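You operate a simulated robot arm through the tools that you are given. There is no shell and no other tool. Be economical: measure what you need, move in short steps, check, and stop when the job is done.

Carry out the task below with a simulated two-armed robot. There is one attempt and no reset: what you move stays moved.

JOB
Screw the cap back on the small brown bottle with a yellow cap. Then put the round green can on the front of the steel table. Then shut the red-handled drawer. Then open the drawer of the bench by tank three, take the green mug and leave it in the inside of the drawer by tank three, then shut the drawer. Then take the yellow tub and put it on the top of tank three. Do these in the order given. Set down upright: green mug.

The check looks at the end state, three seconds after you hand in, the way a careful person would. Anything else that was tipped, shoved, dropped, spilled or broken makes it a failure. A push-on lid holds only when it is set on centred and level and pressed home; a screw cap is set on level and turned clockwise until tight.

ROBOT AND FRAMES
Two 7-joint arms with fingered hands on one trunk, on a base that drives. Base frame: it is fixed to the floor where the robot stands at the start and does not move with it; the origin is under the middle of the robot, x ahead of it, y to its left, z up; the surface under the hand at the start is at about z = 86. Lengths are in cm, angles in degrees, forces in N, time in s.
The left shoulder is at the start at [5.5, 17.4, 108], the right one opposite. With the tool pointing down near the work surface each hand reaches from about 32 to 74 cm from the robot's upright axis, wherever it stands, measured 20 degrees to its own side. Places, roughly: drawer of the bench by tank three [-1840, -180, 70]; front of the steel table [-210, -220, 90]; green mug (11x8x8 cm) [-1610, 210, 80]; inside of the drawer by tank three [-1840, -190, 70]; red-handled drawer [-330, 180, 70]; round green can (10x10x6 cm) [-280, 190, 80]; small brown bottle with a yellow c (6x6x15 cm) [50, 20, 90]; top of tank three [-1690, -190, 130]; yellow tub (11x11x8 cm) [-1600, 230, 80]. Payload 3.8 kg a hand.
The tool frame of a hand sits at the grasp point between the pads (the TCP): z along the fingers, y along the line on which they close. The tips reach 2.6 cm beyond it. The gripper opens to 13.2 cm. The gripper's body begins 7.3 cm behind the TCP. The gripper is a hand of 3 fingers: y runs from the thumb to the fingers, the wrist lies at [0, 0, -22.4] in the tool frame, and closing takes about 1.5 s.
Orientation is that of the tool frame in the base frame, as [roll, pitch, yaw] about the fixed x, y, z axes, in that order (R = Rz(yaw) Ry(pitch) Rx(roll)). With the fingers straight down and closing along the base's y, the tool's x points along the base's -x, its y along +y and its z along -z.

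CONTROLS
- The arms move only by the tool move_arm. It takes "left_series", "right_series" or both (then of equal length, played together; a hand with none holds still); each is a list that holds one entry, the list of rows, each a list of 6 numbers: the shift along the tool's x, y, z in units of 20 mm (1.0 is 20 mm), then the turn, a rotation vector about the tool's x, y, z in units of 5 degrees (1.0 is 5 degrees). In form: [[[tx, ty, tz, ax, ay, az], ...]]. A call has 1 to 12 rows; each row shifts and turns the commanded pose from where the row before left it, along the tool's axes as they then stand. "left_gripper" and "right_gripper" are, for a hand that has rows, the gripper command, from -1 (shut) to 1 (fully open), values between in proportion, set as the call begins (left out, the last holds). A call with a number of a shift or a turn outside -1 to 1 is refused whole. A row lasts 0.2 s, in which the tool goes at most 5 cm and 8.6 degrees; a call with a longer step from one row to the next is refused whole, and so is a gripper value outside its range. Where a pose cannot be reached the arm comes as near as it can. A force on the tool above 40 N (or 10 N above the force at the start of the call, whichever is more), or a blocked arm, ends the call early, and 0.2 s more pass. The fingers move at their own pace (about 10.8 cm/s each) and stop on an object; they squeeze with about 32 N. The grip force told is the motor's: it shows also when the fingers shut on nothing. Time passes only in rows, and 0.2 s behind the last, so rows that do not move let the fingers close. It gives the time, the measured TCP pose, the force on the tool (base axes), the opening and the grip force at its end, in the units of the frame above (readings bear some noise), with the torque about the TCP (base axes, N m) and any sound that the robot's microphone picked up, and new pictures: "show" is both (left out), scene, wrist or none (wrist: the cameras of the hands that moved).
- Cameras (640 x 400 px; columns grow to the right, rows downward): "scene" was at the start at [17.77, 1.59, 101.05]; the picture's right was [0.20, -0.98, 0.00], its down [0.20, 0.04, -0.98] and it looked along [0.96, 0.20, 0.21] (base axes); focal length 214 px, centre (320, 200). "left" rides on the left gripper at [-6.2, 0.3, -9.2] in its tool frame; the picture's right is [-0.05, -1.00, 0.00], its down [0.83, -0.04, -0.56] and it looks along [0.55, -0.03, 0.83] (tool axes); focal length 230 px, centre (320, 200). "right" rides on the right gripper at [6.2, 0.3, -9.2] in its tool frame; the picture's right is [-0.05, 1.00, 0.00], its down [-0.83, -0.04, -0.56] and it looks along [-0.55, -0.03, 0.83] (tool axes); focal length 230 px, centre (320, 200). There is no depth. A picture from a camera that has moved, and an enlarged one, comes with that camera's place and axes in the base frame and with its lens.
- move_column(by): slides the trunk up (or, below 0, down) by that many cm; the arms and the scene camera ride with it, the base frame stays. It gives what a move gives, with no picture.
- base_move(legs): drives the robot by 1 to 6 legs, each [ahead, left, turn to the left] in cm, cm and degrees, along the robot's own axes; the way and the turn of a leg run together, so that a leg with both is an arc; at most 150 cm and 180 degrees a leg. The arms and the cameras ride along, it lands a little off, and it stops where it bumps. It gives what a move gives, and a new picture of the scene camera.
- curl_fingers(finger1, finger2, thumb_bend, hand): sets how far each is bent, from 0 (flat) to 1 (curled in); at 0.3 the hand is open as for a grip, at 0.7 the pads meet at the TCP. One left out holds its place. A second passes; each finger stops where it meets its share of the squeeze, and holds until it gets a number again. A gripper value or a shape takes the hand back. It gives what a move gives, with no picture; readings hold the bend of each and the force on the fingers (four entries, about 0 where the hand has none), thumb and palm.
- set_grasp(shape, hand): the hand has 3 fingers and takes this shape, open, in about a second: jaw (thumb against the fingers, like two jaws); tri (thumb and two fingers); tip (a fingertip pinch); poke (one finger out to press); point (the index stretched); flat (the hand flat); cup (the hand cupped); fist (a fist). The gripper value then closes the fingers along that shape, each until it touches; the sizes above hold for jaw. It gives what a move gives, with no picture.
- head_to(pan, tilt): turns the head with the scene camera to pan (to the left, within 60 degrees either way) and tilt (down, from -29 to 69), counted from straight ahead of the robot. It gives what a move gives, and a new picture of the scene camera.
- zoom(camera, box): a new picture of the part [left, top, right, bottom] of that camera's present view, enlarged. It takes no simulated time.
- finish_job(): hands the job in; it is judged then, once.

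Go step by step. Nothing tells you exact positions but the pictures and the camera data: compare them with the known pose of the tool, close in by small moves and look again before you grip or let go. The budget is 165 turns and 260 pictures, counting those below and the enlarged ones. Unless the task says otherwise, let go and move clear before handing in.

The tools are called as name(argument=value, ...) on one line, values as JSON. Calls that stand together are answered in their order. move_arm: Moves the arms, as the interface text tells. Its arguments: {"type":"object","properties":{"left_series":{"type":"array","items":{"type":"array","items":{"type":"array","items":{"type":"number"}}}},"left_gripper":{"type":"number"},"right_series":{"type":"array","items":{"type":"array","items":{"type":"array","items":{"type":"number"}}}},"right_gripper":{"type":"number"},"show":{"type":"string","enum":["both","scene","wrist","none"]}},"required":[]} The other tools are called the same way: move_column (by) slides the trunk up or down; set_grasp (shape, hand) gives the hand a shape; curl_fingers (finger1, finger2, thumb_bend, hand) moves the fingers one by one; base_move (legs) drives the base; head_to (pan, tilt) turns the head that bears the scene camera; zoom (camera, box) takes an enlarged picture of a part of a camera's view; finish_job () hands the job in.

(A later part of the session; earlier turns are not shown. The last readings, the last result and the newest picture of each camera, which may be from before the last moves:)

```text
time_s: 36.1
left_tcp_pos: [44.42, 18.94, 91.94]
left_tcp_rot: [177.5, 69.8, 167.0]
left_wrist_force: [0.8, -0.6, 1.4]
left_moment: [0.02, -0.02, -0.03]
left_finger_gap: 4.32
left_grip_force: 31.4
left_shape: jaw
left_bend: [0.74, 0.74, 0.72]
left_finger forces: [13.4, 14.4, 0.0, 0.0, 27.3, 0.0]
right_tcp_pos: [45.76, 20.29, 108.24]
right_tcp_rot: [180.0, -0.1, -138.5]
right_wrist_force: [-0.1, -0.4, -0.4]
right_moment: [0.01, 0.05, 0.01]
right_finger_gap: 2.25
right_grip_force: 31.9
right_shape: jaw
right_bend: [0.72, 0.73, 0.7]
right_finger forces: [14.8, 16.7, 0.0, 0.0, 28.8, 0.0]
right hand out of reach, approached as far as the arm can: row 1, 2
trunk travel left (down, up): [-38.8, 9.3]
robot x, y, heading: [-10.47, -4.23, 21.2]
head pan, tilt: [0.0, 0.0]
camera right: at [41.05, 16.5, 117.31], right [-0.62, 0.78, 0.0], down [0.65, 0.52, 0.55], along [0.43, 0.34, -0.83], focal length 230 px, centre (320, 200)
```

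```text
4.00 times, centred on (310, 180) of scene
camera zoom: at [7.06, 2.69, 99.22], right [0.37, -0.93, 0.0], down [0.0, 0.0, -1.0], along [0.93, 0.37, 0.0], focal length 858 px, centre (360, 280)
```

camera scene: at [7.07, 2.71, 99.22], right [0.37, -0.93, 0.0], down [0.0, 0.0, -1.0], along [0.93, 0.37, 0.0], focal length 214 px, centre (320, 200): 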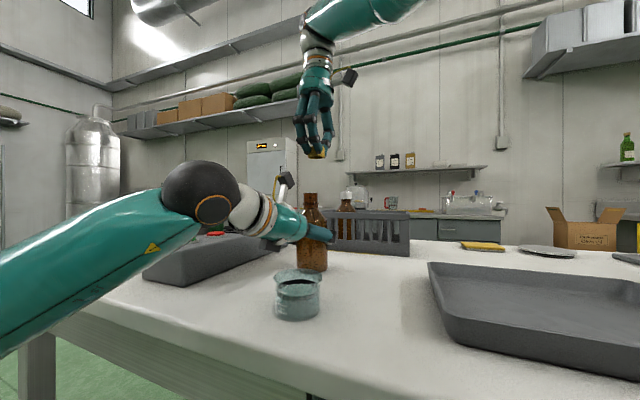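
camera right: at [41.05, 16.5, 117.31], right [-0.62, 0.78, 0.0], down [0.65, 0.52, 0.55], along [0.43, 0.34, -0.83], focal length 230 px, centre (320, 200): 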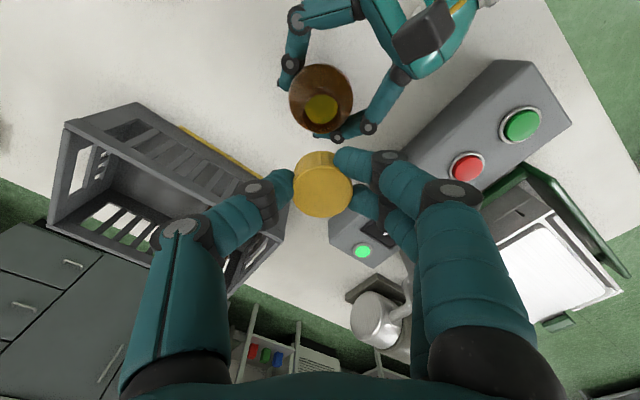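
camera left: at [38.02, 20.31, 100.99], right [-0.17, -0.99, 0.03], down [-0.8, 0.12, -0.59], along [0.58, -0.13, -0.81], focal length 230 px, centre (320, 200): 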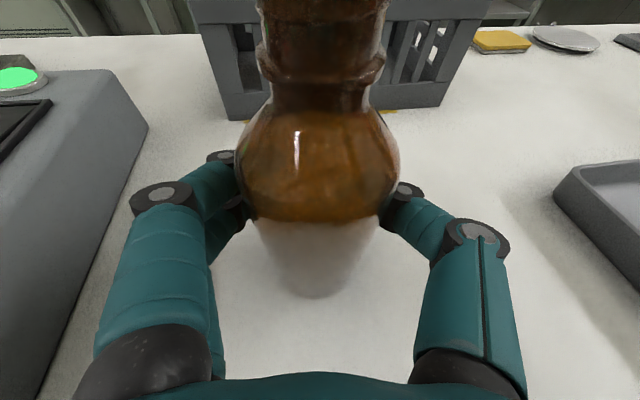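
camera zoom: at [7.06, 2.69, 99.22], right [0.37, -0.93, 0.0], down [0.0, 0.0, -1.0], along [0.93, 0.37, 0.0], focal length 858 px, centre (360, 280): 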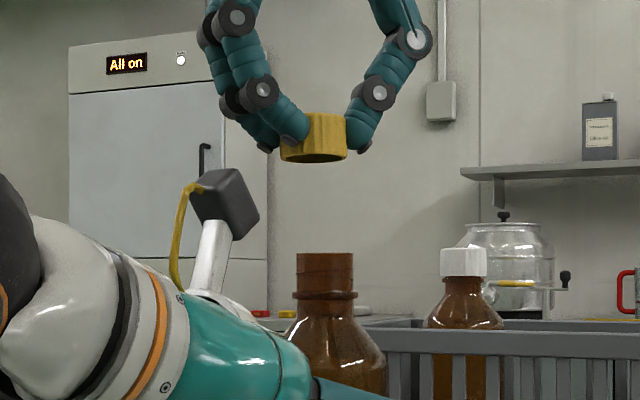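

The right arm looks stuck fully stretched. I'll pull it back a longer way to bend the elbow, then return.

move_arm(right_series=[[[0.9, 0, -0.3, 0, 0, 0], [0.9, 0, -0.3, 0, 0, 0], [0.9, 0, -0.3, 0, 0, 0], [0.9, 0, 0, 0, 0, 0], [0.9, 0, 0, 0, 0, 0], [0.9, 0, 0, 0, 0, 0], [0.9, 0, 0, 0, 0, 0], [0.9, 0, 0, 0, 0, 0], [0, 0, 0, 0, 0, 0]]], show="scene")

```text
time_s: 38.1
left_tcp_pos: [44.51, 18.84, 91.99]
left_tcp_rot: [177.6, 69.9, 167.0]
left_wrist_force: [0.4, -0.6, -0.3]
left_moment: [0.05, 0.03, 0.01]
left_finger_gap: 4.34
left_grip_force: 32.2
left_shape: jaw
left_bend: [0.74, 0.74, 0.72]
left_finger forces: [13.3, 14.4, 0.0, 0.1, 27.2, 0.0]
right_tcp_pos: [43.49, 19.66, 113.68]
right_tcp_rot: [-180.0, -0.1, -138.6]
right_wrist_force: [-0.5, -0.4, -0.8]
right_moment: [0.02, 0.01, -0.02]
right_finger_gap: 2.27
right_grip_force: 31.7
right_shape: jaw
right_bend: [0.72, 0.73, 0.7]
right_finger forces: [14.9, 16.7, 0.0, 0.0, 28.7, 0.0]
right hand out of reach, approached as far as the arm can: row 1, 2, 3, 4, 5, 6, 7, 8
trunk travel left (down, up): [-38.8, 9.3]
robot x, y, heading: [-10.44, -4.06, 21.9]
head pan, tilt: [0.0, 0.0]
camera scene: at [7.07, 2.69, 99.22], right [0.37, -0.93, 0.0], down [0.0, 0.0, -1.0], along [0.93, 0.37, 0.0], focal length 214 px, centre (320, 200)
```

scene: 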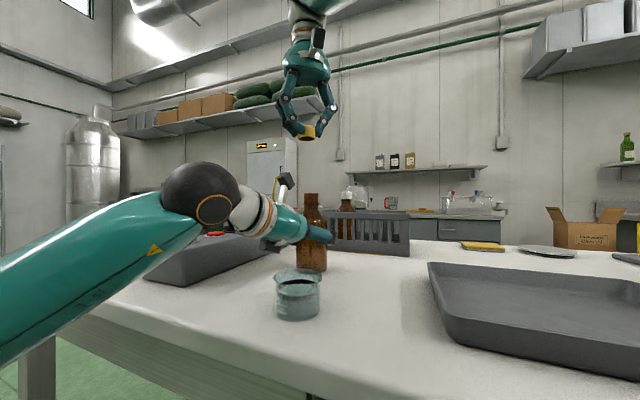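

move_arm(right_series=[[[0.3, -0.9, 0.3, 0, 0, 0], [0.3, -0.9, 0.3, 0, 0, 0], [0.5, -0.9, 0.3, 0, 0, 0], [0.5, -0.9, 0.3, 0, 0, 0], [0.8, -0.9, 0, 0, 0, 0], [0.8, -0.9, 0, 0, 0, 0], [0.8, -0.9, 0, 0, 0, 0], [0, 0, 0, 0, 0, 0]]], show="none")

```text
time_s: 39.9
left_tcp_pos: [44.46, 18.88, 92.0]
left_tcp_rot: [177.6, 69.9, 166.8]
left_wrist_force: [0.5, 0.1, 0.0]
left_moment: [0.06, 0.08, -0.04]
left_finger_gap: 4.32
left_grip_force: 31.8
left_shape: jaw
left_bend: [0.74, 0.74, 0.73]
left_finger forces: [13.1, 14.4, 0.0, 0.0, 27.3, 0.0]
right_tcp_pos: [51.7, 10.18, 114.28]
right_tcp_rot: [-180.0, 0.1, -138.4]
right_wrist_force: [-1.2, 0.8, 0.0]
right_moment: [0.0, -0.03, 0.04]
right_finger_gap: 2.26
right_grip_force: 31.9
right_shape: jaw
right_bend: [0.72, 0.73, 0.7]
right_finger forces: [15.1, 16.9, 0.1, 0.1, 28.8, 0.0]
right hand out of reach, approached as far as the arm can: row 1, 2, 3, 4, 5, 6, 7
trunk travel left (down, up): [-38.8, 9.3]
robot x, y, heading: [-10.47, -4.2, 21.5]
head pan, tilt: [0.0, 0.0]
```

move_arm(right_series=[[[0.8, 0, 0.8, 0, 0, 0], [0.8, 0, 0.8, 0, 0, 0], [0.8, 0, 0.8, 0, 0, 0], [0.8, 0, 0.8, 0, 0, 0], [0.8, 0, 0.5, 0, 0, 0], [0, 0, 0, 0, 0, 0]]], show="scene")

```text
time_s: 41.3
left_tcp_pos: [44.41, 18.84, 91.91]
left_tcp_rot: [177.6, 69.9, 167.0]
left_wrist_force: [0.6, -0.6, -0.6]
left_moment: [0.06, 0.02, -0.02]
left_finger_gap: 4.33
left_grip_force: 32.2
left_shape: jaw
left_bend: [0.74, 0.74, 0.73]
left_finger forces: [13.0, 14.4, 0.0, 0.1, 27.1, 0.0]
right_tcp_pos: [52.58, 10.43, 111.87]
right_tcp_rot: [-180.0, -0.2, -138.5]
right_wrist_force: [0.2, 0.3, 0.6]
right_moment: [-0.03, 0.0, -0.01]
right_finger_gap: 2.29
right_grip_force: 31.9
right_shape: jaw
right_bend: [0.72, 0.73, 0.7]
right_finger forces: [15.1, 17.0, 0.1, 0.0, 28.9, 0.1]
right hand out of reach, approached as far as the arm can: row 1, 2, 3, 4, 5
trunk travel left (down, up): [-38.8, 9.3]
robot x, y, heading: [-10.42, -3.98, 21.4]
head pan, tilt: [0.0, 0.0]
camera scene: at [7.06, 2.69, 99.22], right [0.37, -0.93, 0.0], down [0.0, 0.0, -1.0], along [0.93, 0.37, 0.0], focal length 214 px, centre (320, 200)
```

scene: 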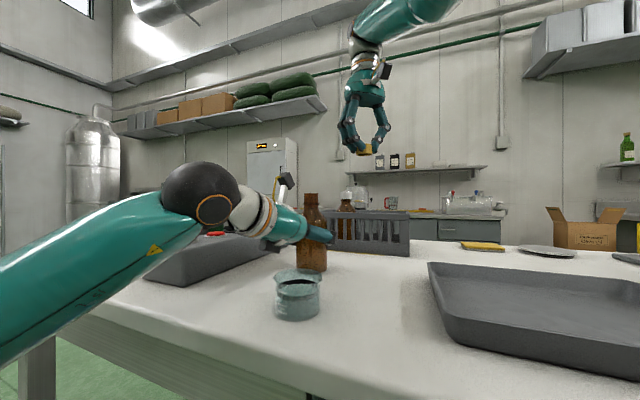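

The right arm may be limited by wrist bend as well. I'll tilt the hand forward while drawing in, to free it.

move_arm(right_series=[[[0, 0, 0, 0, -1, 0], [0, 0, 0, 0, -1, 0], [0, 0, 0, 0, -1, 0], [0, 0, 0, 0, -1, 0], [0, 0, 0, 0, -1, 0], [0, 0, 0, 0, -1, 0], [0, 0, 0, 0, 0, 0]]], show="none")

move_arm(right_series=[[[0.7, 0, -0.4, 0, 0, 0], [0.7, 0, -0.4, 0, 0, 0], [0.7, 0, -0.4, 0, 0, 0], [0.7, 0, -0.4, 0, 0, 0], [0.7, 0, -0.4, 0, 0, 0], [0.7, 0, -0.4, 0, 0, 0], [0, 0, 0, 0, 0, 0]]], show="none")

```text
time_s: 42.9
left_tcp_pos: [44.48, 18.83, 92.05]
left_tcp_rot: [177.6, 69.8, 167.1]
left_wrist_force: [0.3, -0.8, -0.7]
left_moment: [0.01, 0.07, 0.02]
left_finger_gap: 4.3
left_grip_force: 31.5
left_shape: jaw
left_bend: [0.74, 0.74, 0.73]
left_finger forces: [13.0, 14.3, 0.1, 0.0, 27.1, 0.1]
right_tcp_pos: [61.16, 16.39, 116.24]
right_tcp_rot: [179.9, 30.0, -138.6]
right_wrist_force: [-0.1, -0.1, -0.3]
right_moment: [-0.02, -0.01, 0.05]
right_finger_gap: 2.26
right_grip_force: 31.9
right_shape: jaw
right_bend: [0.72, 0.73, 0.7]
right_finger forces: [15.5, 17.4, 0.1, 0.1, 28.9, 0.0]
right hand out of reach, approached as far as the arm can: row 1, 2, 3, 4, 5, 6
trunk travel left (down, up): [-38.8, 9.3]
robot x, y, heading: [-10.49, -3.85, 21.4]
head pan, tilt: [0.0, 0.0]
```

```text
time_s: 44.5
left_tcp_pos: [44.52, 18.88, 91.92]
left_tcp_rot: [177.6, 69.9, 166.9]
left_wrist_force: [0.2, 0.3, -0.4]
left_moment: [0.05, 0.01, 0.02]
left_finger_gap: 4.29
left_grip_force: 31.7
left_shape: jaw
left_bend: [0.74, 0.74, 0.73]
left_finger forces: [13.0, 14.5, 0.0, 0.0, 27.1, 0.0]
right_tcp_pos: [60.96, 15.32, 118.24]
right_tcp_rot: [179.9, 29.8, -138.6]
right_wrist_force: [-0.7, 0.6, -0.8]
right_moment: [0.0, 0.04, 0.0]
right_finger_gap: 2.26
right_grip_force: 32.0
right_shape: jaw
right_bend: [0.72, 0.73, 0.7]
right_finger forces: [15.4, 17.4, 0.0, 0.0, 28.8, 0.1]
right hand out of reach, approached as far as the arm can: row 1, 2, 3, 4, 5, 6
trunk travel left (down, up): [-38.8, 9.3]
robot x, y, heading: [-9.9, -4.31, 21.3]
head pan, tilt: [0.0, 0.0]
```

move_arm(right_series=[[[0.7, -1, 0.2, 0, 0, 0], [0.7, -1, 0.2, 0, 0, 0], [0.7, -1, 0.2, 0, 0, 0], [0.7, -1, 0.2, 0, 0, 0], [0.7, -1, 0.2, 0, 0, 0], [0.7, -1, 0.2, 0, 0, 0], [0.7, -1, 0.2, 0, 0, 0], [0.7, -1, 0.2, 0, 0, 0], [0.7, -1, 0.2, 0, 0, 0], [0.7, -1, 0.2, 0, 0, 0], [0.7, -1, 0.2, 0, 0, 0], [0, 0, 0, 0, 0, 0]]], show="scene")

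```text
time_s: 47.1
left_tcp_pos: [44.37, 18.9, 92.0]
left_tcp_rot: [177.6, 69.8, 167.0]
left_wrist_force: [0.4, -0.6, -0.3]
left_moment: [0.03, 0.04, -0.01]
left_finger_gap: 4.29
left_grip_force: 31.9
left_shape: jaw
left_bend: [0.74, 0.74, 0.73]
left_finger forces: [12.8, 14.4, 0.0, 0.0, 27.2, 0.1]
right_tcp_pos: [72.81, -6.09, 109.32]
right_tcp_rot: [179.8, 29.9, -138.6]
right_wrist_force: [0.2, -0.5, -0.2]
right_moment: [-0.02, 0.0, -0.01]
right_finger_gap: 2.25
right_grip_force: 32.0
right_shape: jaw
right_bend: [0.72, 0.73, 0.7]
right_finger forces: [15.3, 17.2, 0.0, 0.0, 29.0, 0.1]
right hand out of reach, approached as far as the arm can: row 1, 2, 3, 4, 5, 6, 7, 8, 9, 11
trunk travel left (down, up): [-38.8, 9.3]
robot x, y, heading: [-10.46, -4.12, 21.5]
head pan, tilt: [0.0, 0.0]
camera scene: at [7.05, 2.71, 99.22], right [0.37, -0.93, 0.0], down [0.0, 0.0, -1.0], along [0.93, 0.37, 0.0], focal length 214 px, centre (320, 200)
```

scene: 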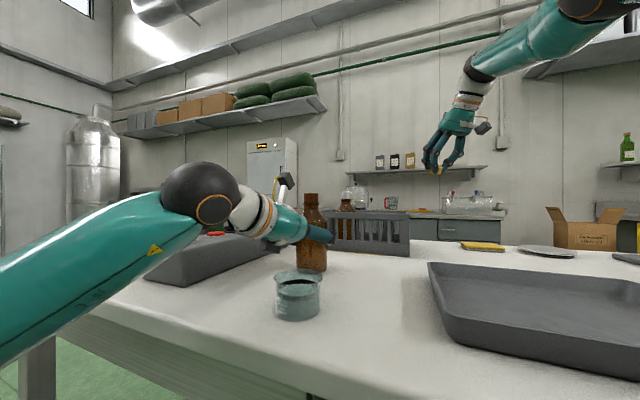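

move_arm(right_series=[[[0.87, 0, -0.5, 0, 0, 0], [0.87, 0, -0.5, 0, 0, 0], [0.87, 0, -0.5, 0, 0, 0], [0.87, 0, -0.5, 0, 0, 0], [0.87, 0, -0.5, 0, 0, 0], [0.87, 0, -0.5, 0, 0, 0], [0, 0, 0, 0, 0, 0]]], show="none")

```text
time_s: 48.7
left_tcp_pos: [44.4, 18.83, 91.86]
left_tcp_rot: [177.6, 69.9, 167.0]
left_wrist_force: [1.5, -0.6, -0.6]
left_moment: [0.06, 0.03, -0.03]
left_finger_gap: 4.32
left_grip_force: 31.8
left_shape: jaw
left_bend: [0.74, 0.74, 0.73]
left_finger forces: [12.9, 14.3, 0.0, 0.1, 27.1, 0.1]
right_tcp_pos: [72.64, -13.13, 112.27]
right_tcp_rot: [179.9, 29.8, -138.7]
right_wrist_force: [0.5, 0.7, -0.2]
right_moment: [-0.03, -0.04, 0.0]
right_finger_gap: 2.25
right_grip_force: 32.2
right_shape: jaw
right_bend: [0.72, 0.73, 0.7]
right_finger forces: [15.3, 17.2, 0.0, 0.0, 28.9, 0.1]
right hand out of reach, approached as far as the arm can: row 1, 2, 3, 4, 5, 6
trunk travel left (down, up): [-38.8, 9.3]
robot x, y, heading: [-10.31, -4.02, 21.4]
head pan, tilt: [0.0, 0.0]
```

move_arm(right_series=[[[0.26, 0, -0.96, 0, 0, 0], [0.26, 0, -0.96, 0, 0, 0], [0.26, 0, -0.96, 0, 0, 0], [0.26, 0, -0.96, 0, 0, 0], [0.26, 0, -0.96, 0, 0, 0], [0.26, 0, -0.96, 0, 0, 0], [0.26, 0, -0.96, 0, 0, 0], [0.26, 0, -0.96, 0, 0, 0], [0.26, 0, -0.96, 0, 0, 0], [0.26, 0, -0.96, 0, 0, 0], [0, 0, 0, 0, 0, 0]]], show="none")

```text
time_s: 51.1
left_tcp_pos: [44.47, 18.92, 91.97]
left_tcp_rot: [177.5, 69.8, 167.1]
left_wrist_force: [0.1, -0.3, 0.2]
left_moment: [0.04, 0.06, 0.01]
left_finger_gap: 4.28
left_grip_force: 31.8
left_shape: jaw
left_bend: [0.74, 0.74, 0.73]
left_finger forces: [12.9, 14.4, 0.1, 0.0, 27.2, 0.0]
right_tcp_pos: [64.22, -22.56, 127.3]
right_tcp_rot: [179.9, 30.0, -138.6]
right_wrist_force: [-0.7, 0.1, 0.3]
right_moment: [-0.01, 0.03, 0.04]
right_finger_gap: 2.25
right_grip_force: 31.6
right_shape: jaw
right_bend: [0.72, 0.73, 0.7]
right_finger forces: [15.1, 17.4, 0.1, 0.0, 28.9, 0.0]
right hand out of reach, approached as far as the arm can: row 1, 2, 3, 5, 7
trunk travel left (down, up): [-38.8, 9.3]
robot x, y, heading: [-10.21, -4.16, 21.3]
head pan, tilt: [0.0, 0.0]
```

Freed: the last rows were reachable. I'll bring the hand back toward a comfortable pose in front.

move_arm(right_series=[[[0.8, 0.3, -0.4, 0, 0, 0], [0.8, 0.3, -0.4, 0, 0, 0], [0.8, 0.3, -0.4, 0, 0, 0], [0.8, 0.3, -0.4, 0, 0, 0], [0.3, 0.95, 0, 0, 1, 0], [0.3, 0.95, 0, 0, 1, 0], [0.3, 0.95, 0, 0, 1, 0], [0.3, 0.95, 0, 0, 1, 0], [0.3, 0.95, 0, 0, 1, 0], [0.3, 0.95, 0, 0, 1, 0], [0, 0, 0, 0, 0, 0]]], show="none")

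```text
time_s: 53.5
left_tcp_pos: [44.53, 18.84, 92.05]
left_tcp_rot: [177.6, 69.9, 167.0]
left_wrist_force: [-0.2, -0.9, -0.6]
left_moment: [0.01, 0.02, -0.01]
left_finger_gap: 4.29
left_grip_force: 32.2
left_shape: jaw
left_bend: [0.74, 0.74, 0.73]
left_finger forces: [12.6, 14.3, 0.0, 0.0, 27.2, 0.0]
right_tcp_pos: [58.83, -24.25, 130.11]
right_tcp_rot: [-179.2, 21.5, -137.6]
right_wrist_force: [0.8, 0.0, -0.3]
right_moment: [0.0, 0.0, 0.01]
right_finger_gap: 2.24
right_grip_force: 31.7
right_shape: jaw
right_bend: [0.73, 0.73, 0.7]
right_finger forces: [14.8, 17.2, 0.1, 0.1, 28.9, 0.0]
right hand out of reach, approached as far as the arm can: row 1, 2, 3, 4, 6, 7, 8, 9, 10
trunk travel left (down, up): [-38.8, 9.3]
robot x, y, heading: [-10.26, -3.99, 21.4]
head pan, tilt: [0.0, 0.0]
```

I need to see the right arm's posture.

head_to(pan=-50, tilt=-25)

```text
time_s: 54.6
left_tcp_pos: [44.4, 18.94, 91.97]
left_tcp_rot: [177.6, 69.9, 167.0]
left_wrist_force: [-0.4, -1.3, -0.2]
left_moment: [0.02, 0.04, 0.02]
left_finger_gap: 4.32
left_grip_force: 32.1
left_shape: jaw
left_bend: [0.74, 0.74, 0.73]
left_finger forces: [12.6, 14.3, 0.0, 0.0, 27.0, 0.0]
right_tcp_pos: [58.86, -24.26, 130.02]
right_tcp_rot: [-179.1, 21.5, -137.7]
right_wrist_force: [0.6, 0.4, -0.7]
right_moment: [-0.01, -0.02, 0.02]
right_finger_gap: 2.23
right_grip_force: 32.2
right_shape: jaw
right_bend: [0.73, 0.73, 0.7]
right_finger forces: [14.8, 17.2, 0.1, 0.1, 29.0, 0.0]
trunk travel left (down, up): [-38.8, 9.3]
robot x, y, heading: [-10.58, -4.12, 21.6]
head pan, tilt: [-50.0, -25.0]
camera scene: at [4.93, -3.99, 102.79], right [-0.48, -0.88, 0.0], down [0.37, -0.2, -0.91], along [0.8, -0.43, 0.42], focal length 214 px, centre (320, 200)
```

scene: 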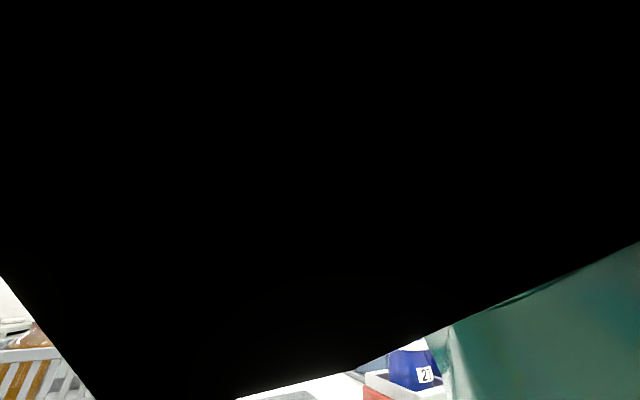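

head_to(pan=-15, tilt=-29)

```text
time_s: 55.7
left_tcp_pos: [44.53, 18.83, 91.88]
left_tcp_rot: [177.6, 69.9, 167.0]
left_wrist_force: [0.0, -0.8, -0.2]
left_moment: [0.02, 0.07, 0.05]
left_finger_gap: 4.3
left_grip_force: 31.9
left_shape: jaw
left_bend: [0.74, 0.74, 0.73]
left_finger forces: [12.7, 14.4, 0.0, 0.1, 27.0, 0.0]
right_tcp_pos: [58.92, -24.32, 130.12]
right_tcp_rot: [-179.1, 21.5, -137.6]
right_wrist_force: [0.0, 0.4, 0.8]
right_moment: [0.0, -0.03, -0.02]
right_finger_gap: 2.26
right_grip_force: 32.5
right_shape: jaw
right_bend: [0.73, 0.73, 0.7]
right_finger forces: [14.7, 17.1, 0.0, 0.1, 28.9, 0.0]
trunk travel left (down, up): [-38.8, 9.3]
robot x, y, heading: [-10.16, -4.43, 21.7]
head pan, tilt: [-15.0, -28.6]
camera scene: at [5.34, 0.15, 103.23], right [0.11, -0.99, 0.0], down [0.48, 0.05, -0.88], along [0.87, 0.1, 0.48], focal length 214 px, centre (320, 200)
```

scene: 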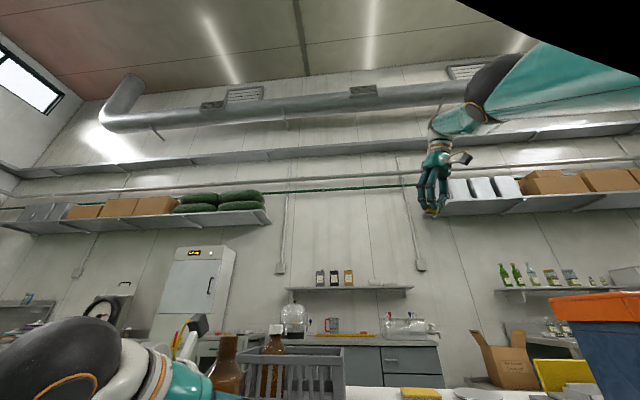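

The right arm is straight (singular) and slow to re-bend. I'll try a long straight-down command to flex the elbow.

move_arm(right_series=[[[0.37, 0, 0.93, 0, 0, 0], [0.37, 0, 0.93, 0, 0, 0], [0.37, 0, 0.93, 0, 0, 0], [0.37, 0, 0.93, 0, 0, 0], [0.37, 0, 0.93, 0, 0, 0], [0.37, 0, 0.93, 0, 0, 0], [0.37, 0, 0.93, 0, 0, 0], [0, 0, 0, 0, 0, 0]]], show="scene")

```text
time_s: 57.5
left_tcp_pos: [44.36, 18.81, 92.02]
left_tcp_rot: [177.5, 69.9, 167.0]
left_wrist_force: [0.0, -0.9, -2.3]
left_moment: [0.05, 0.04, 0.01]
left_finger_gap: 4.29
left_grip_force: 32.7
left_shape: jaw
left_bend: [0.74, 0.74, 0.73]
left_finger forces: [12.5, 14.4, 0.0, 0.0, 27.0, 0.1]
right_tcp_pos: [65.27, -25.56, 120.72]
right_tcp_rot: [-179.1, 21.4, -137.5]
right_wrist_force: [0.5, 0.7, -0.7]
right_moment: [0.0, -0.01, 0.01]
right_finger_gap: 2.25
right_grip_force: 32.0
right_shape: jaw
right_bend: [0.73, 0.73, 0.7]
right_finger forces: [14.8, 17.1, 0.0, 0.1, 28.9, 0.0]
right hand out of reach, approached as far as the arm can: row 1, 2, 3, 4, 5, 6, 7
trunk travel left (down, up): [-38.8, 9.3]
robot x, y, heading: [-10.26, -3.94, 21.4]
head pan, tilt: [-15.0, -28.6]
camera scene: at [5.33, 0.16, 103.23], right [0.11, -0.99, 0.0], down [0.48, 0.05, -0.88], along [0.87, 0.1, 0.48], focal length 214 px, centre (320, 200)
```

scene: 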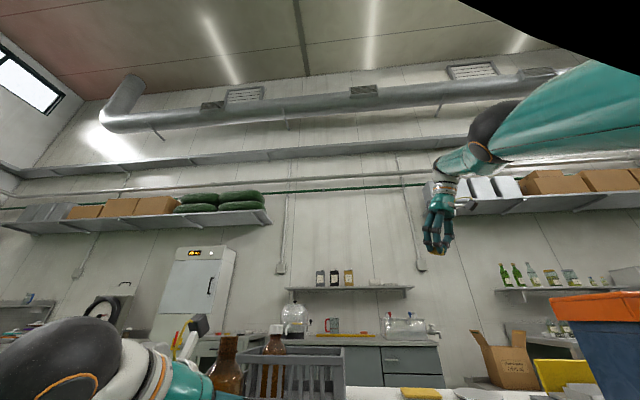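

move_arm(right_series=[[[0, 0, 0, 0, 1, 0], [0, 0, 0, 0, 1, 0], [0, 0, 0, 0, 1, 0], [0, 0, 0, 0, 1, 0], [0, 0, 0, 0, 1, 0], [0, 0, 0, 0, 1, 0], [0, 0, 0, 0, 1, 0], [0, 0, 0, 0, 1, 0], [0, 0, 0, 0, 1, 0], [0, 0, 0, 0, 1, 0], [0, 0, 0, 0, 1, 0], [0, 0, 0, 0, 1, 0]]], show="none")

```text
time_s: 60.1
left_tcp_pos: [44.4, 18.92, 91.95]
left_tcp_rot: [177.6, 70.0, 167.0]
left_wrist_force: [-0.1, -1.3, -1.1]
left_moment: [0.09, 0.04, 0.01]
left_finger_gap: 4.28
left_grip_force: 32.3
left_shape: jaw
left_bend: [0.74, 0.74, 0.73]
left_finger forces: [12.6, 14.4, 0.0, 0.1, 27.1, 0.0]
right_tcp_pos: [60.4, -25.06, 119.62]
right_tcp_rot: [-178.5, 1.6, -137.2]
right_wrist_force: [0.4, 0.0, -0.6]
right_moment: [-0.02, 0.0, -0.01]
right_finger_gap: 2.26
right_grip_force: 32.3
right_shape: jaw
right_bend: [0.73, 0.73, 0.7]
right_finger forces: [13.5, 16.6, 0.0, 0.0, 28.8, 0.0]
right hand out of reach, approached as far as the arm can: row 1, 2, 3, 4, 5, 6, 7, 8, 9, 10, 11, 12
trunk travel left (down, up): [-38.8, 9.3]
robot x, y, heading: [-10.41, -4.0, 21.1]
head pan, tilt: [-15.0, -28.6]
```

I'm at both the wrist limit and the straight elbow. I'll rotate the hand forward about its wrist to free that limit, then raise and draw in.

move_arm(right_series=[[[-0.98, 0, 0, 0, -1, 0], [-0.98, 0, 0, 0, -1, 0], [-0.98, 0, 0, 0, -1, 0], [-0.98, 0, 0, 0, -1, 0], [-0.98, 0, 0, 0, -1, 0], [-0.98, 0, 0, 0, -1, 0], [-0.98, 0, 0, 0, -1, 0], [-0.98, 0, 0, 0, -1, 0], [-0.98, 0, 0, 0, -1, 0], [-0.98, 0, 0, 0, -1, 0], [-0.98, 0, 0, 0, -1, 0], [-0.98, 0, 0, 0, -1, 0]]], show="none")

move_arm(right_series=[[[0.5, 0, -0.87, 0, 0, 0], [0.5, 0, -0.87, 0, 0, 0], [0.5, 0, -0.87, 0, 0, 0], [0.5, 0, -0.87, 0, 0, 0], [0.5, 0, -0.87, 0, 0, 0], [0.5, 0, -0.87, 0, 0, 0]]], show="none")

```text
time_s: 62.7
left_tcp_pos: [44.5, 18.85, 91.96]
left_tcp_rot: [177.6, 69.9, 167.0]
left_wrist_force: [-0.3, -0.3, -0.1]
left_moment: [0.07, 0.01, -0.02]
left_finger_gap: 4.28
left_grip_force: 31.3
left_shape: jaw
left_bend: [0.74, 0.74, 0.73]
left_finger forces: [12.5, 14.4, 0.0, 0.0, 26.9, 0.0]
right_tcp_pos: [74.52, -11.52, 130.64]
right_tcp_rot: [-176.7, 61.7, -134.4]
right_wrist_force: [-0.4, -0.7, -0.1]
right_moment: [0.01, -0.04, 0.01]
right_finger_gap: 2.25
right_grip_force: 31.8
right_shape: jaw
right_bend: [0.73, 0.73, 0.7]
right_finger forces: [13.8, 15.9, 0.0, 0.0, 28.5, 0.1]
trunk travel left (down, up): [-38.8, 9.3]
robot x, y, heading: [-10.22, -3.87, 21.5]
head pan, tilt: [-15.0, -28.6]
```

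```text
time_s: 64.1
left_tcp_pos: [44.46, 18.8, 92.06]
left_tcp_rot: [177.5, 69.9, 167.0]
left_wrist_force: [0.0, -1.0, -1.3]
left_moment: [0.06, 0.03, 0.02]
left_finger_gap: 4.28
left_grip_force: 31.7
left_shape: jaw
left_bend: [0.74, 0.74, 0.73]
left_finger forces: [12.4, 14.3, 0.0, 0.0, 27.0, 0.0]
right_tcp_pos: [65.8, -19.67, 130.3]
right_tcp_rot: [-176.9, 61.7, -134.3]
right_wrist_force: [1.0, 0.3, -1.3]
right_moment: [0.01, -0.02, 0.03]
right_finger_gap: 2.25
right_grip_force: 31.0
right_shape: jaw
right_bend: [0.73, 0.73, 0.7]
right_finger forces: [12.3, 15.4, 0.1, 0.0, 28.4, 0.0]
trunk travel left (down, up): [-38.8, 9.3]
robot x, y, heading: [-10.5, -4.14, 21.5]
head pan, tilt: [-15.0, -28.6]
```

Freed: the true limit is wrist bend when reaching far with the hand vertical. I'll release the bottle, turn the base further left so the bottle sits on the right arm's side, then re-grip.

move_arm(left_series=[[[0, 0, 0, 0, 0, 0], [0, 0, 0, 0, 0, 0], [0, 0, 0, 0, 0, 0], [0, 0, 0, 0, 0, 0], [0, 0, 0, 0, 0, 0], [-0.1, 0, -0.9, 0, 0, 0], [-0.1, 0, -0.9, 0, 0, 0], [-0.1, 0, -0.9, 0, 0, 0], [-0.1, 0, -0.9, 0, 0, 0], [-0.94, 0, -0.34, 0, 0, 0], [-0.94, 0, -0.34, 0, 0, 0], [-0.94, 0, -0.34, 0, 0, 0]]], right_series=[[[0.23, 1, -0.44, 0, 0, 0], [0.23, 1, -0.44, 0, 0, 0], [0.23, 1, -0.44, 0, 0, 0], [0.23, 1, -0.44, 0, 0, 0], [0.23, 1, -0.44, 0, 0, 0], [0.23, 1, -0.44, 0, 0, 0], [0.23, 1, -0.44, 0, 0, 0], [0.23, 1, -0.44, 0, 0, 0], [0.23, 0, -0.44, 0, 0, 0], [0.23, 0, -0.44, 0, 0, 0], [0.23, 0, -0.44, 0, 0, 0], [0.23, 0, -0.44, 0, 0, 0]]], left_gripper=0.5, right_gripper=-1, show="wrist")

```text
time_s: 66.7
left_tcp_pos: [38.0, 19.82, 101.19]
left_tcp_rot: [177.6, 69.9, 167.0]
left_wrist_force: [0.4, 0.2, 0.1]
left_moment: [0.03, -0.01, 0.04]
left_finger_gap: 9.87
left_grip_force: 0.0
left_shape: jaw
left_bend: [0.64, 0.64, 0.6]
left_finger forces: [0.0, 0.0, 0.0, 0.0, 0.0, 0.1]
right_tcp_pos: [46.15, -15.96, 130.08]
right_tcp_rot: [-176.9, 61.7, -134.4]
right_wrist_force: [0.2, 0.2, -0.1]
right_moment: [0.03, 0.06, 0.04]
right_finger_gap: 2.24
right_grip_force: 32.2
right_shape: jaw
right_bend: [0.73, 0.73, 0.7]
right_finger forces: [12.5, 15.6, 0.0, 0.1, 28.4, 0.0]
trunk travel left (down, up): [-38.8, 9.3]
robot x, y, heading: [-10.15, -4.17, 21.5]
head pan, tilt: [-15.0, -28.6]
camera right: at [37.87, -23.26, 128.88], right [-0.66, 0.75, 0.02], down [-0.06, -0.08, 1.0], along [0.75, 0.66, 0.1], focal length 230 px, centre (320, 200)
camera left: at [31.57, 21.28, 110.16], right [-0.17, -0.99, 0.03], down [-0.8, 0.12, -0.59], along [0.58, -0.13, -0.81], focal length 230 px, centre (320, 200)
```

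right: 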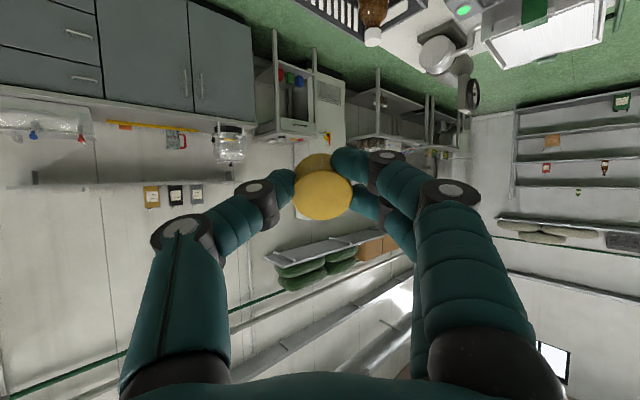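
left: 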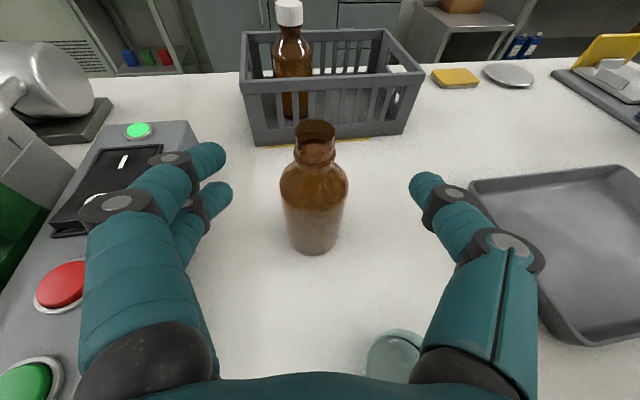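

The bottle stands free. I'll turn the base 23° left.

base_move(legs=[[0, 0, 23]])

head_to(pan=-20, tilt=20)

```text
time_s: 68.3
left_tcp_pos: [24.9, 36.74, 101.13]
left_tcp_rot: [177.6, 69.9, -170.0]
left_wrist_force: [0.0, 0.9, 1.2]
left_moment: [0.01, 0.01, 0.0]
left_finger_gap: 9.85
left_grip_force: 0.1
left_shape: jaw
left_bend: [0.64, 0.64, 0.6]
left_finger forces: [0.1, 0.0, 0.0, 0.0, 0.1, 0.1]
right_tcp_pos: [46.4, 6.95, 130.14]
right_tcp_rot: [-176.8, 61.8, -111.4]
right_wrist_force: [-0.6, -0.5, 0.4]
right_moment: [0.03, -0.05, 0.03]
right_finger_gap: 2.23
right_grip_force: 32.2
right_shape: jaw
right_bend: [0.73, 0.73, 0.7]
right_finger forces: [12.2, 15.7, 0.0, 0.0, 28.5, 0.0]
trunk travel left (down, up): [-38.8, 9.3]
robot x, y, heading: [-9.95, -4.11, 44.2]
head pan, tilt: [-15.0, -28.6]
camera scene: at [2.43, 5.92, 103.23], right [0.49, -0.87, 0.0], down [0.42, 0.23, -0.88], along [0.76, 0.43, 0.48], focal length 214 px, centre (320, 200)
```

scene: 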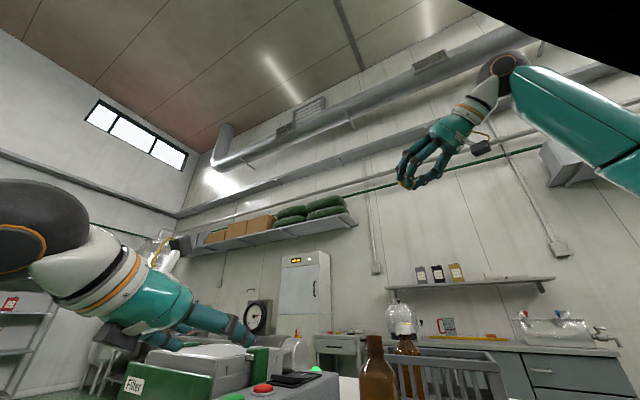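

```text
time_s: 69.4
left_tcp_pos: [24.94, 36.75, 101.03]
left_tcp_rot: [177.5, 69.9, -170.1]
left_wrist_force: [-0.2, -0.2, -0.7]
left_moment: [-0.01, 0.0, -0.03]
left_finger_gap: 9.87
left_grip_force: 0.0
left_shape: jaw
left_bend: [0.64, 0.64, 0.6]
left_finger forces: [0.0, 0.1, 0.0, 0.1, 0.1, 0.0]
right_tcp_pos: [46.36, 6.9, 130.16]
right_tcp_rot: [-176.9, 61.7, -111.4]
right_wrist_force: [-0.4, 0.5, -0.6]
right_moment: [0.02, 0.0, -0.01]
right_finger_gap: 2.21
right_grip_force: 31.9
right_shape: jaw
right_bend: [0.73, 0.73, 0.7]
right_finger forces: [12.2, 15.8, 0.0, 0.1, 28.3, 0.0]
trunk travel left (down, up): [-38.8, 9.3]
robot x, y, heading: [-10.25, -3.84, 44.3]
head pan, tilt: [-20.0, 20.0]
camera scene: at [5.08, 6.47, 96.0], right [0.41, -0.91, 0.0], down [-0.31, -0.14, -0.94], along [0.86, 0.39, -0.34], focal length 214 px, centre (320, 200)
```

scene: 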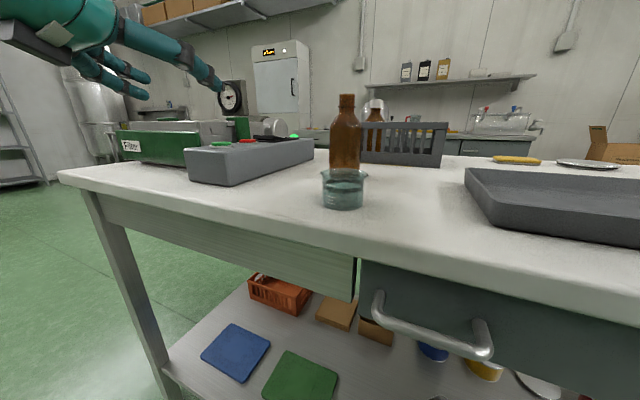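

The right arm now has comfortable room. I'll take the left hand back to its pre-grasp behind the bottle.

move_arm(left_series=[[[0.005, -0.87, 0.71, 0.72, 0, 0.265], [0.005, -0.87, 0.71, 0.72, 0, 0.265], [0.005, -0.87, 0.71, 0.72, 0, 0.265], [0.005, -0.87, 0.71, 0.72, 0, 0.265], [0.005, -0.87, 0.71, 0.72, 0, 0.265], [0.005, -0.87, 0.71, 0.72, 0, 0.265], [0.005, -0.87, 0.71, 0, 0, 0], [0.005, -0.87, 0.71, 0, 0, 0], [0.005, -0.87, 0.71, 0, 0, 0], [0, 0, 0, 0, 0, 0]]], show="wrist")

```text
time_s: 71.6
left_tcp_pos: [36.27, 20.9, 96.29]
left_tcp_rot: [177.6, 69.6, 167.0]
left_wrist_force: [-0.1, 0.5, -0.1]
left_moment: [0.0, 0.0, -0.02]
left_finger_gap: 9.86
left_grip_force: 0.1
left_shape: jaw
left_bend: [0.64, 0.64, 0.6]
left_finger forces: [0.0, 0.0, 0.0, 0.0, 0.0, 0.0]
right_tcp_pos: [46.17, 6.92, 130.04]
right_tcp_rot: [-176.7, 61.7, -111.3]
right_wrist_force: [-0.1, 0.1, -0.9]
right_moment: [0.01, -0.02, 0.0]
right_finger_gap: 2.21
right_grip_force: 31.9
right_shape: jaw
right_bend: [0.73, 0.73, 0.7]
right_finger forces: [12.2, 15.7, 0.1, 0.1, 28.3, 0.1]
trunk travel left (down, up): [-38.8, 9.3]
robot x, y, heading: [-10.43, -4.42, 44.2]
head pan, tilt: [-20.0, 20.0]
camera left: at [29.96, 22.31, 105.42], right [-0.17, -0.98, 0.03], down [-0.8, 0.12, -0.59], along [0.57, -0.13, -0.81], focal length 230 px, centre (320, 200)
```

left: 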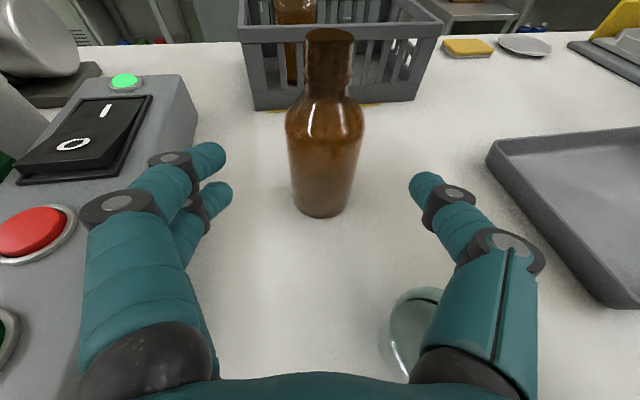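

move_arm(left_series=[[[0.093, -0.013, 0.783, 0, 0, 0], [0.093, -0.013, 0.783, 0, 0, 0], [0.093, -0.013, 0.783, 0, 0, 0], [0.093, -0.013, 0.783, 0, 0, 0], [0.093, -0.013, 0.783, 0, 0, 0], [0.093, -0.013, 0.783, 0, 0, 0], [0, 0, 0, 0, 0, 0]]], show="wrist")

move_arm(left_series=[[[0, 0, 0, 0, 0, 0], [0, 0, 0, 0, 0, 0], [0, 0, 0, 0, 0, 0], [0, 0, 0, 0, 0, 0], [0, 0, 0, 0, 0, 0], [0, 0, 0, 0, 0, 0], [0, 0, 0, 0, 0, 0], [0, 0, 0, 0, 0, 0]]], left_gripper=-1, show="none")

```text
time_s: 73.2
left_tcp_pos: [44.43, 19.08, 92.03]
left_tcp_rot: [177.5, 69.6, 166.7]
left_wrist_force: [-0.2, -0.1, 0.5]
left_moment: [0.03, 0.01, 0.01]
left_finger_gap: 9.89
left_grip_force: 0.0
left_shape: jaw
left_bend: [0.64, 0.64, 0.6]
left_finger forces: [0.0, 0.0, 0.0, 0.0, 0.0, 0.1]
right_tcp_pos: [46.29, 6.9, 130.12]
right_tcp_rot: [-176.8, 61.6, -111.5]
right_wrist_force: [0.7, 0.6, 0.6]
right_moment: [0.03, -0.01, 0.01]
right_finger_gap: 2.25
right_grip_force: 31.7
right_shape: jaw
right_bend: [0.73, 0.73, 0.7]
right_finger forces: [12.1, 15.7, 0.0, 0.1, 28.3, 0.0]
trunk travel left (down, up): [-38.8, 9.3]
robot x, y, heading: [-10.52, -3.88, 44.2]
head pan, tilt: [-20.0, 20.0]
camera left: at [38.14, 20.57, 101.03], right [-0.17, -0.98, 0.03], down [-0.8, 0.12, -0.59], along [0.57, -0.13, -0.81], focal length 230 px, centre (320, 200)
```

left: 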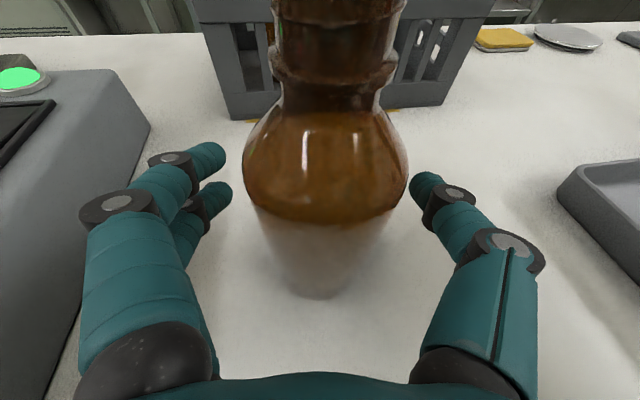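

```text
time_s: 75.0
left_tcp_pos: [44.54, 19.14, 91.93]
left_tcp_rot: [177.6, 69.5, 166.9]
left_wrist_force: [0.7, -0.9, -0.3]
left_moment: [0.0, 0.01, -0.01]
left_finger_gap: 4.07
left_grip_force: 32.1
left_shape: jaw
left_bend: [0.74, 0.74, 0.72]
left_finger forces: [12.0, 14.3, 0.0, 0.1, 28.1, 0.1]
right_tcp_pos: [46.33, 6.87, 129.99]
right_tcp_rot: [-176.8, 61.7, -111.3]
right_wrist_force: [0.4, 0.2, -0.2]
right_moment: [-0.01, -0.04, 0.01]
right_finger_gap: 2.25
right_grip_force: 32.2
right_shape: jaw
right_bend: [0.73, 0.73, 0.7]
right_finger forces: [12.3, 15.7, 0.1, 0.1, 28.3, 0.1]
trunk travel left (down, up): [-38.8, 9.3]
robot x, y, heading: [-10.15, -3.8, 44.5]
head pan, tilt: [-20.0, 20.0]
```

The left grip is firm again. I'll now bring the cap upright and over the bottle, to about [44.3, 18.9, 110].

move_arm(right_series=[[[0.507, 0.26, 0.767, -0.64, 1, 0], [0.438, 0.26, 0.809, 0, 1, 0], [0.366, 0.26, 0.843, 0, 1, 0], [0.292, 0.26, 0.873, 0, 1, 0], [0.214, 0.26, 0.894, 0, 1, 0], [0.135, 0.26, 0.909, 0, 1, 0], [0.056, 0.26, 0.918, 0, 1, 0], [-0.025, 0.26, 0.919, 0, 1, 0], [-0.104, 0.26, 0.914, 0, 1, 0], [-0.184, 0.26, 0.901, 0, 1, 0], [-0.262, 0.26, 0.881, 0, 1, 0], [-0.338, 0.26, 0.855, 0, 1, 0]]], show="wrist")

```text
time_s: 77.6
left_tcp_pos: [44.45, 19.11, 91.96]
left_tcp_rot: [177.7, 69.5, 166.8]
left_wrist_force: [0.1, 0.3, 0.6]
left_moment: [0.04, -0.01, -0.03]
left_finger_gap: 4.03
left_grip_force: 31.6
left_shape: jaw
left_bend: [0.74, 0.74, 0.72]
left_finger forces: [12.0, 14.5, 0.0, 0.1, 27.5, 0.1]
right_tcp_pos: [44.56, 19.16, 110.62]
right_tcp_rot: [180.0, 1.6, -111.5]
right_wrist_force: [-0.8, -0.4, -0.7]
right_moment: [0.01, -0.04, -0.03]
right_finger_gap: 2.22
right_grip_force: 32.0
right_shape: jaw
right_bend: [0.73, 0.73, 0.7]
right_finger forces: [12.1, 15.7, 0.0, 0.0, 28.3, 0.0]
trunk travel left (down, up): [-38.8, 9.3]
robot x, y, heading: [-10.29, -4.05, 44.3]
head pan, tilt: [-20.0, 20.0]
camera right: at [42.03, 13.3, 119.58], right [-0.91, 0.41, 0.0], down [0.34, 0.74, 0.58], along [0.24, 0.53, -0.82], focal length 230 px, centre (320, 200)
```

right: 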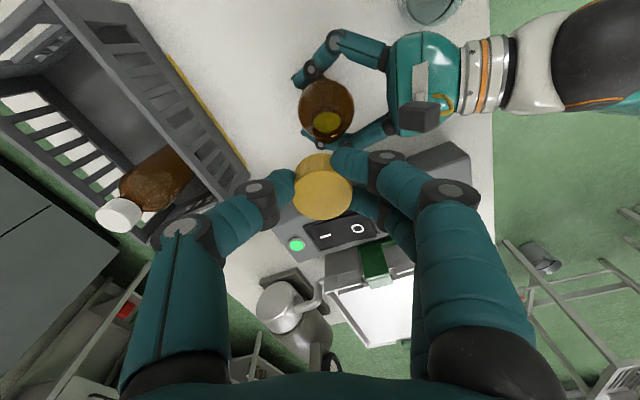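

The cap is upright just above the mouth (about [44.1, 19.0]). I'll level it, pre-turn counter-clockwise 35° for screwing range, and lower to z≈106.5.

move_arm(right_series=[[[0.14, 0.16, 0, 0, 0.32, 0], [0, 0, 0.25, 0, 0, -1], [0, 0, 0.25, 0, 0, -1], [0, 0, 0.25, 0, 0, -1], [0, 0, 0.25, 0, 0, -1], [0, 0, 0.25, 0, 0, -1], [0, 0, 0.25, 0, 0, -1], [0, 0, 0.5, 0, 0, -1], [0, 0, 0, 0, 0, 0]]], show="wrist")

head_to(pan=-20, tilt=-5)

zoom(camera="scene", box=[280, 90, 440, 210])

```text
time_s: 79.6
left_tcp_pos: [44.51, 19.13, 91.99]
left_tcp_rot: [177.7, 69.5, 166.8]
left_wrist_force: [0.4, 0.3, 0.8]
left_moment: [0.07, -0.01, 0.0]
left_finger_gap: 4.02
left_grip_force: 31.6
left_shape: jaw
left_bend: [0.74, 0.74, 0.73]
left_finger forces: [11.9, 14.5, 0.1, 0.1, 27.5, 0.0]
right_tcp_pos: [44.1, 18.79, 106.66]
right_tcp_rot: [-180.0, -0.1, -76.4]
right_wrist_force: [0.4, 0.2, 0.5]
right_moment: [0.02, 0.0, 0.01]
right_finger_gap: 2.21
right_grip_force: 32.1
right_shape: jaw
right_bend: [0.73, 0.73, 0.7]
right_finger forces: [12.1, 15.7, 0.0, 0.1, 28.3, 0.0]
trunk travel left (down, up): [-38.8, 9.3]
robot x, y, heading: [-10.02, -3.9, 44.6]
head pan, tilt: [-20.0, 20.0]
camera right: at [45.23, 12.72, 115.7], right [-0.98, -0.18, 0.0], down [-0.15, 0.82, 0.56], along [-0.1, 0.55, -0.83], focal length 230 px, centre (320, 200)
```

right: 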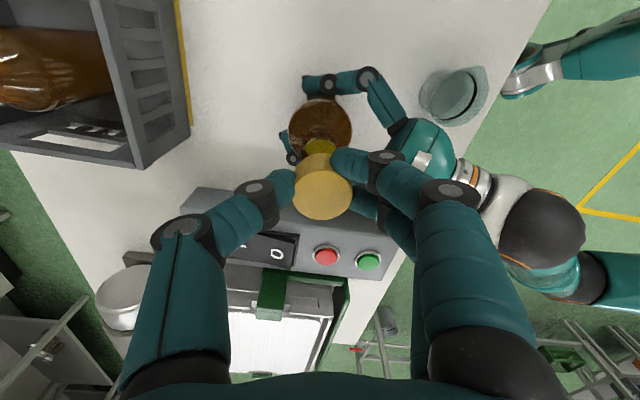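

```text
time_s: 80.5
left_tcp_pos: [44.5, 19.12, 92.01]
left_tcp_rot: [177.6, 69.5, 166.9]
left_wrist_force: [0.1, 0.3, -0.1]
left_moment: [0.08, -0.02, -0.01]
left_finger_gap: 4.01
left_grip_force: 31.8
left_shape: jaw
left_bend: [0.74, 0.74, 0.73]
left_finger forces: [11.9, 14.6, 0.0, 0.1, 27.3, 0.0]
right_tcp_pos: [44.06, 18.78, 106.64]
right_tcp_rot: [180.0, 0.2, -76.4]
right_wrist_force: [0.3, 0.7, -0.3]
right_moment: [0.0, -0.01, 0.0]
right_finger_gap: 2.21
right_grip_force: 32.0
right_shape: jaw
right_bend: [0.73, 0.73, 0.7]
right_finger forces: [12.1, 15.7, 0.0, 0.0, 28.4, 0.0]
trunk travel left (down, up): [-38.8, 9.3]
robot x, y, heading: [-10.32, -4.4, 44.3]
head pan, tilt: [-20.0, -5.0]
camera scene: at [4.57, 6.24, 99.99], right [0.41, -0.91, 0.0], down [0.08, 0.04, -1.0], along [0.91, 0.41, 0.09], focal length 214 px, centre (320, 200)
```

scene: 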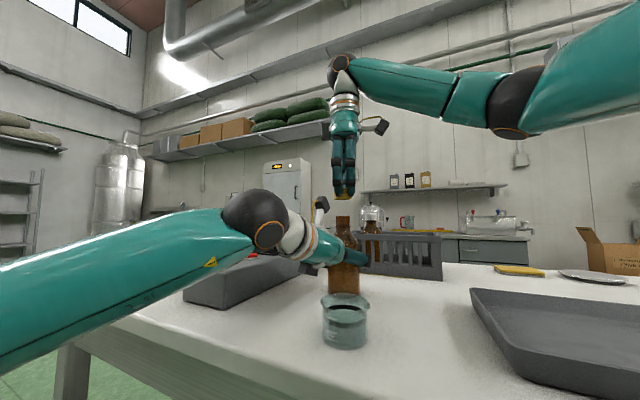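

```text
3.33 times, centred on (360, 150) of scene
camera zoom: at [4.57, 6.24, 99.99], right [0.41, -0.91, 0.0], down [0.08, 0.04, -1.0], along [0.91, 0.41, 0.09], focal length 715 px, centre (187, 367)
```

zoom: 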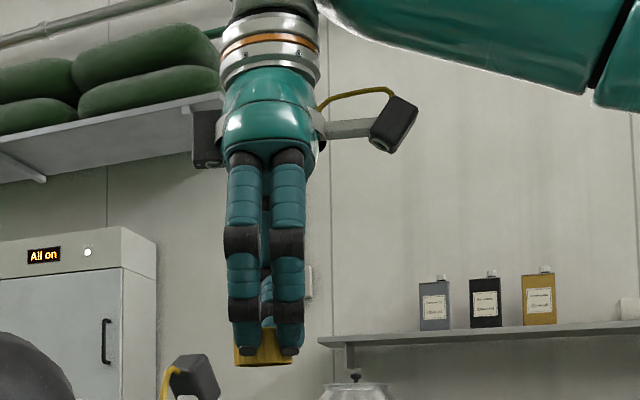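

zoom(camera="scene", box=[296, 170, 392, 230])

```text
6.67 times, centred on (344, 200) of scene
camera zoom: at [4.57, 6.24, 99.99], right [0.41, -0.91, 0.0], down [0.08, 0.04, -1.0], along [0.91, 0.41, 0.09], focal length 1430 px, centre (160, 200)
```

zoom: 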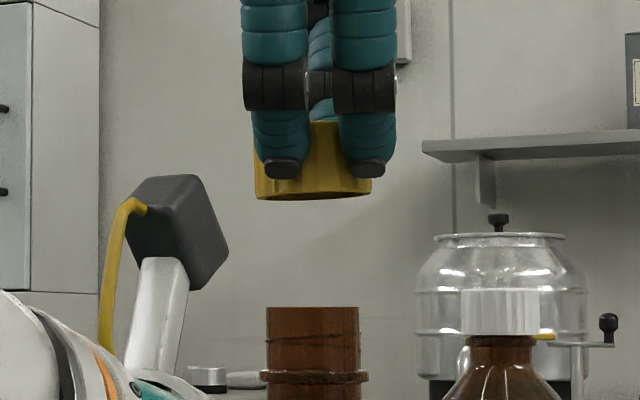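

zoom(camera="right", box=[272, 90, 368, 150])

```text
6.67 times, centred on (320, 120) of right
camera zoom: at [45.24, 12.71, 115.69], right [-0.98, -0.18, 0.0], down [-0.15, 0.82, 0.56], along [-0.1, 0.55, -0.83], focal length 1534 px, centre (320, 733)
```

zoom: 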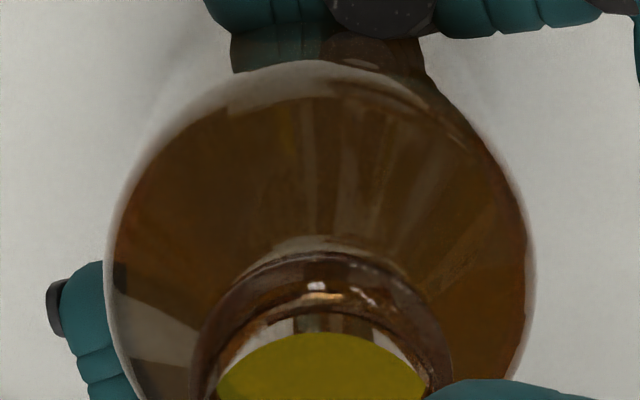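

zoom(camera="right", box=[272, 130, 368, 230])

```text
4.00 times, centred on (320, 180) of right
camera zoom: at [45.24, 12.71, 115.69], right [-0.98, -0.18, 0.0], down [-0.15, 0.82, 0.56], along [-0.1, 0.55, -0.83], focal length 920 px, centre (320, 280)
```

zoom: 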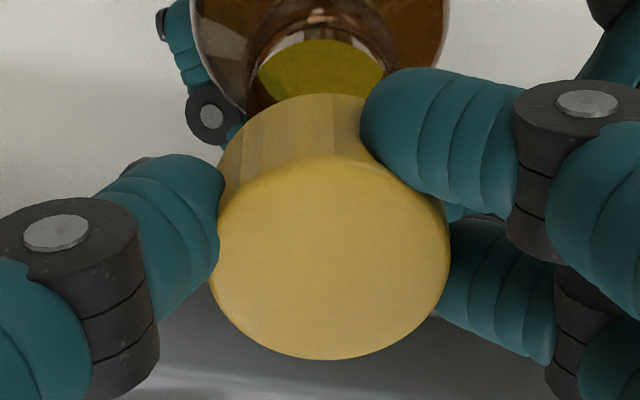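

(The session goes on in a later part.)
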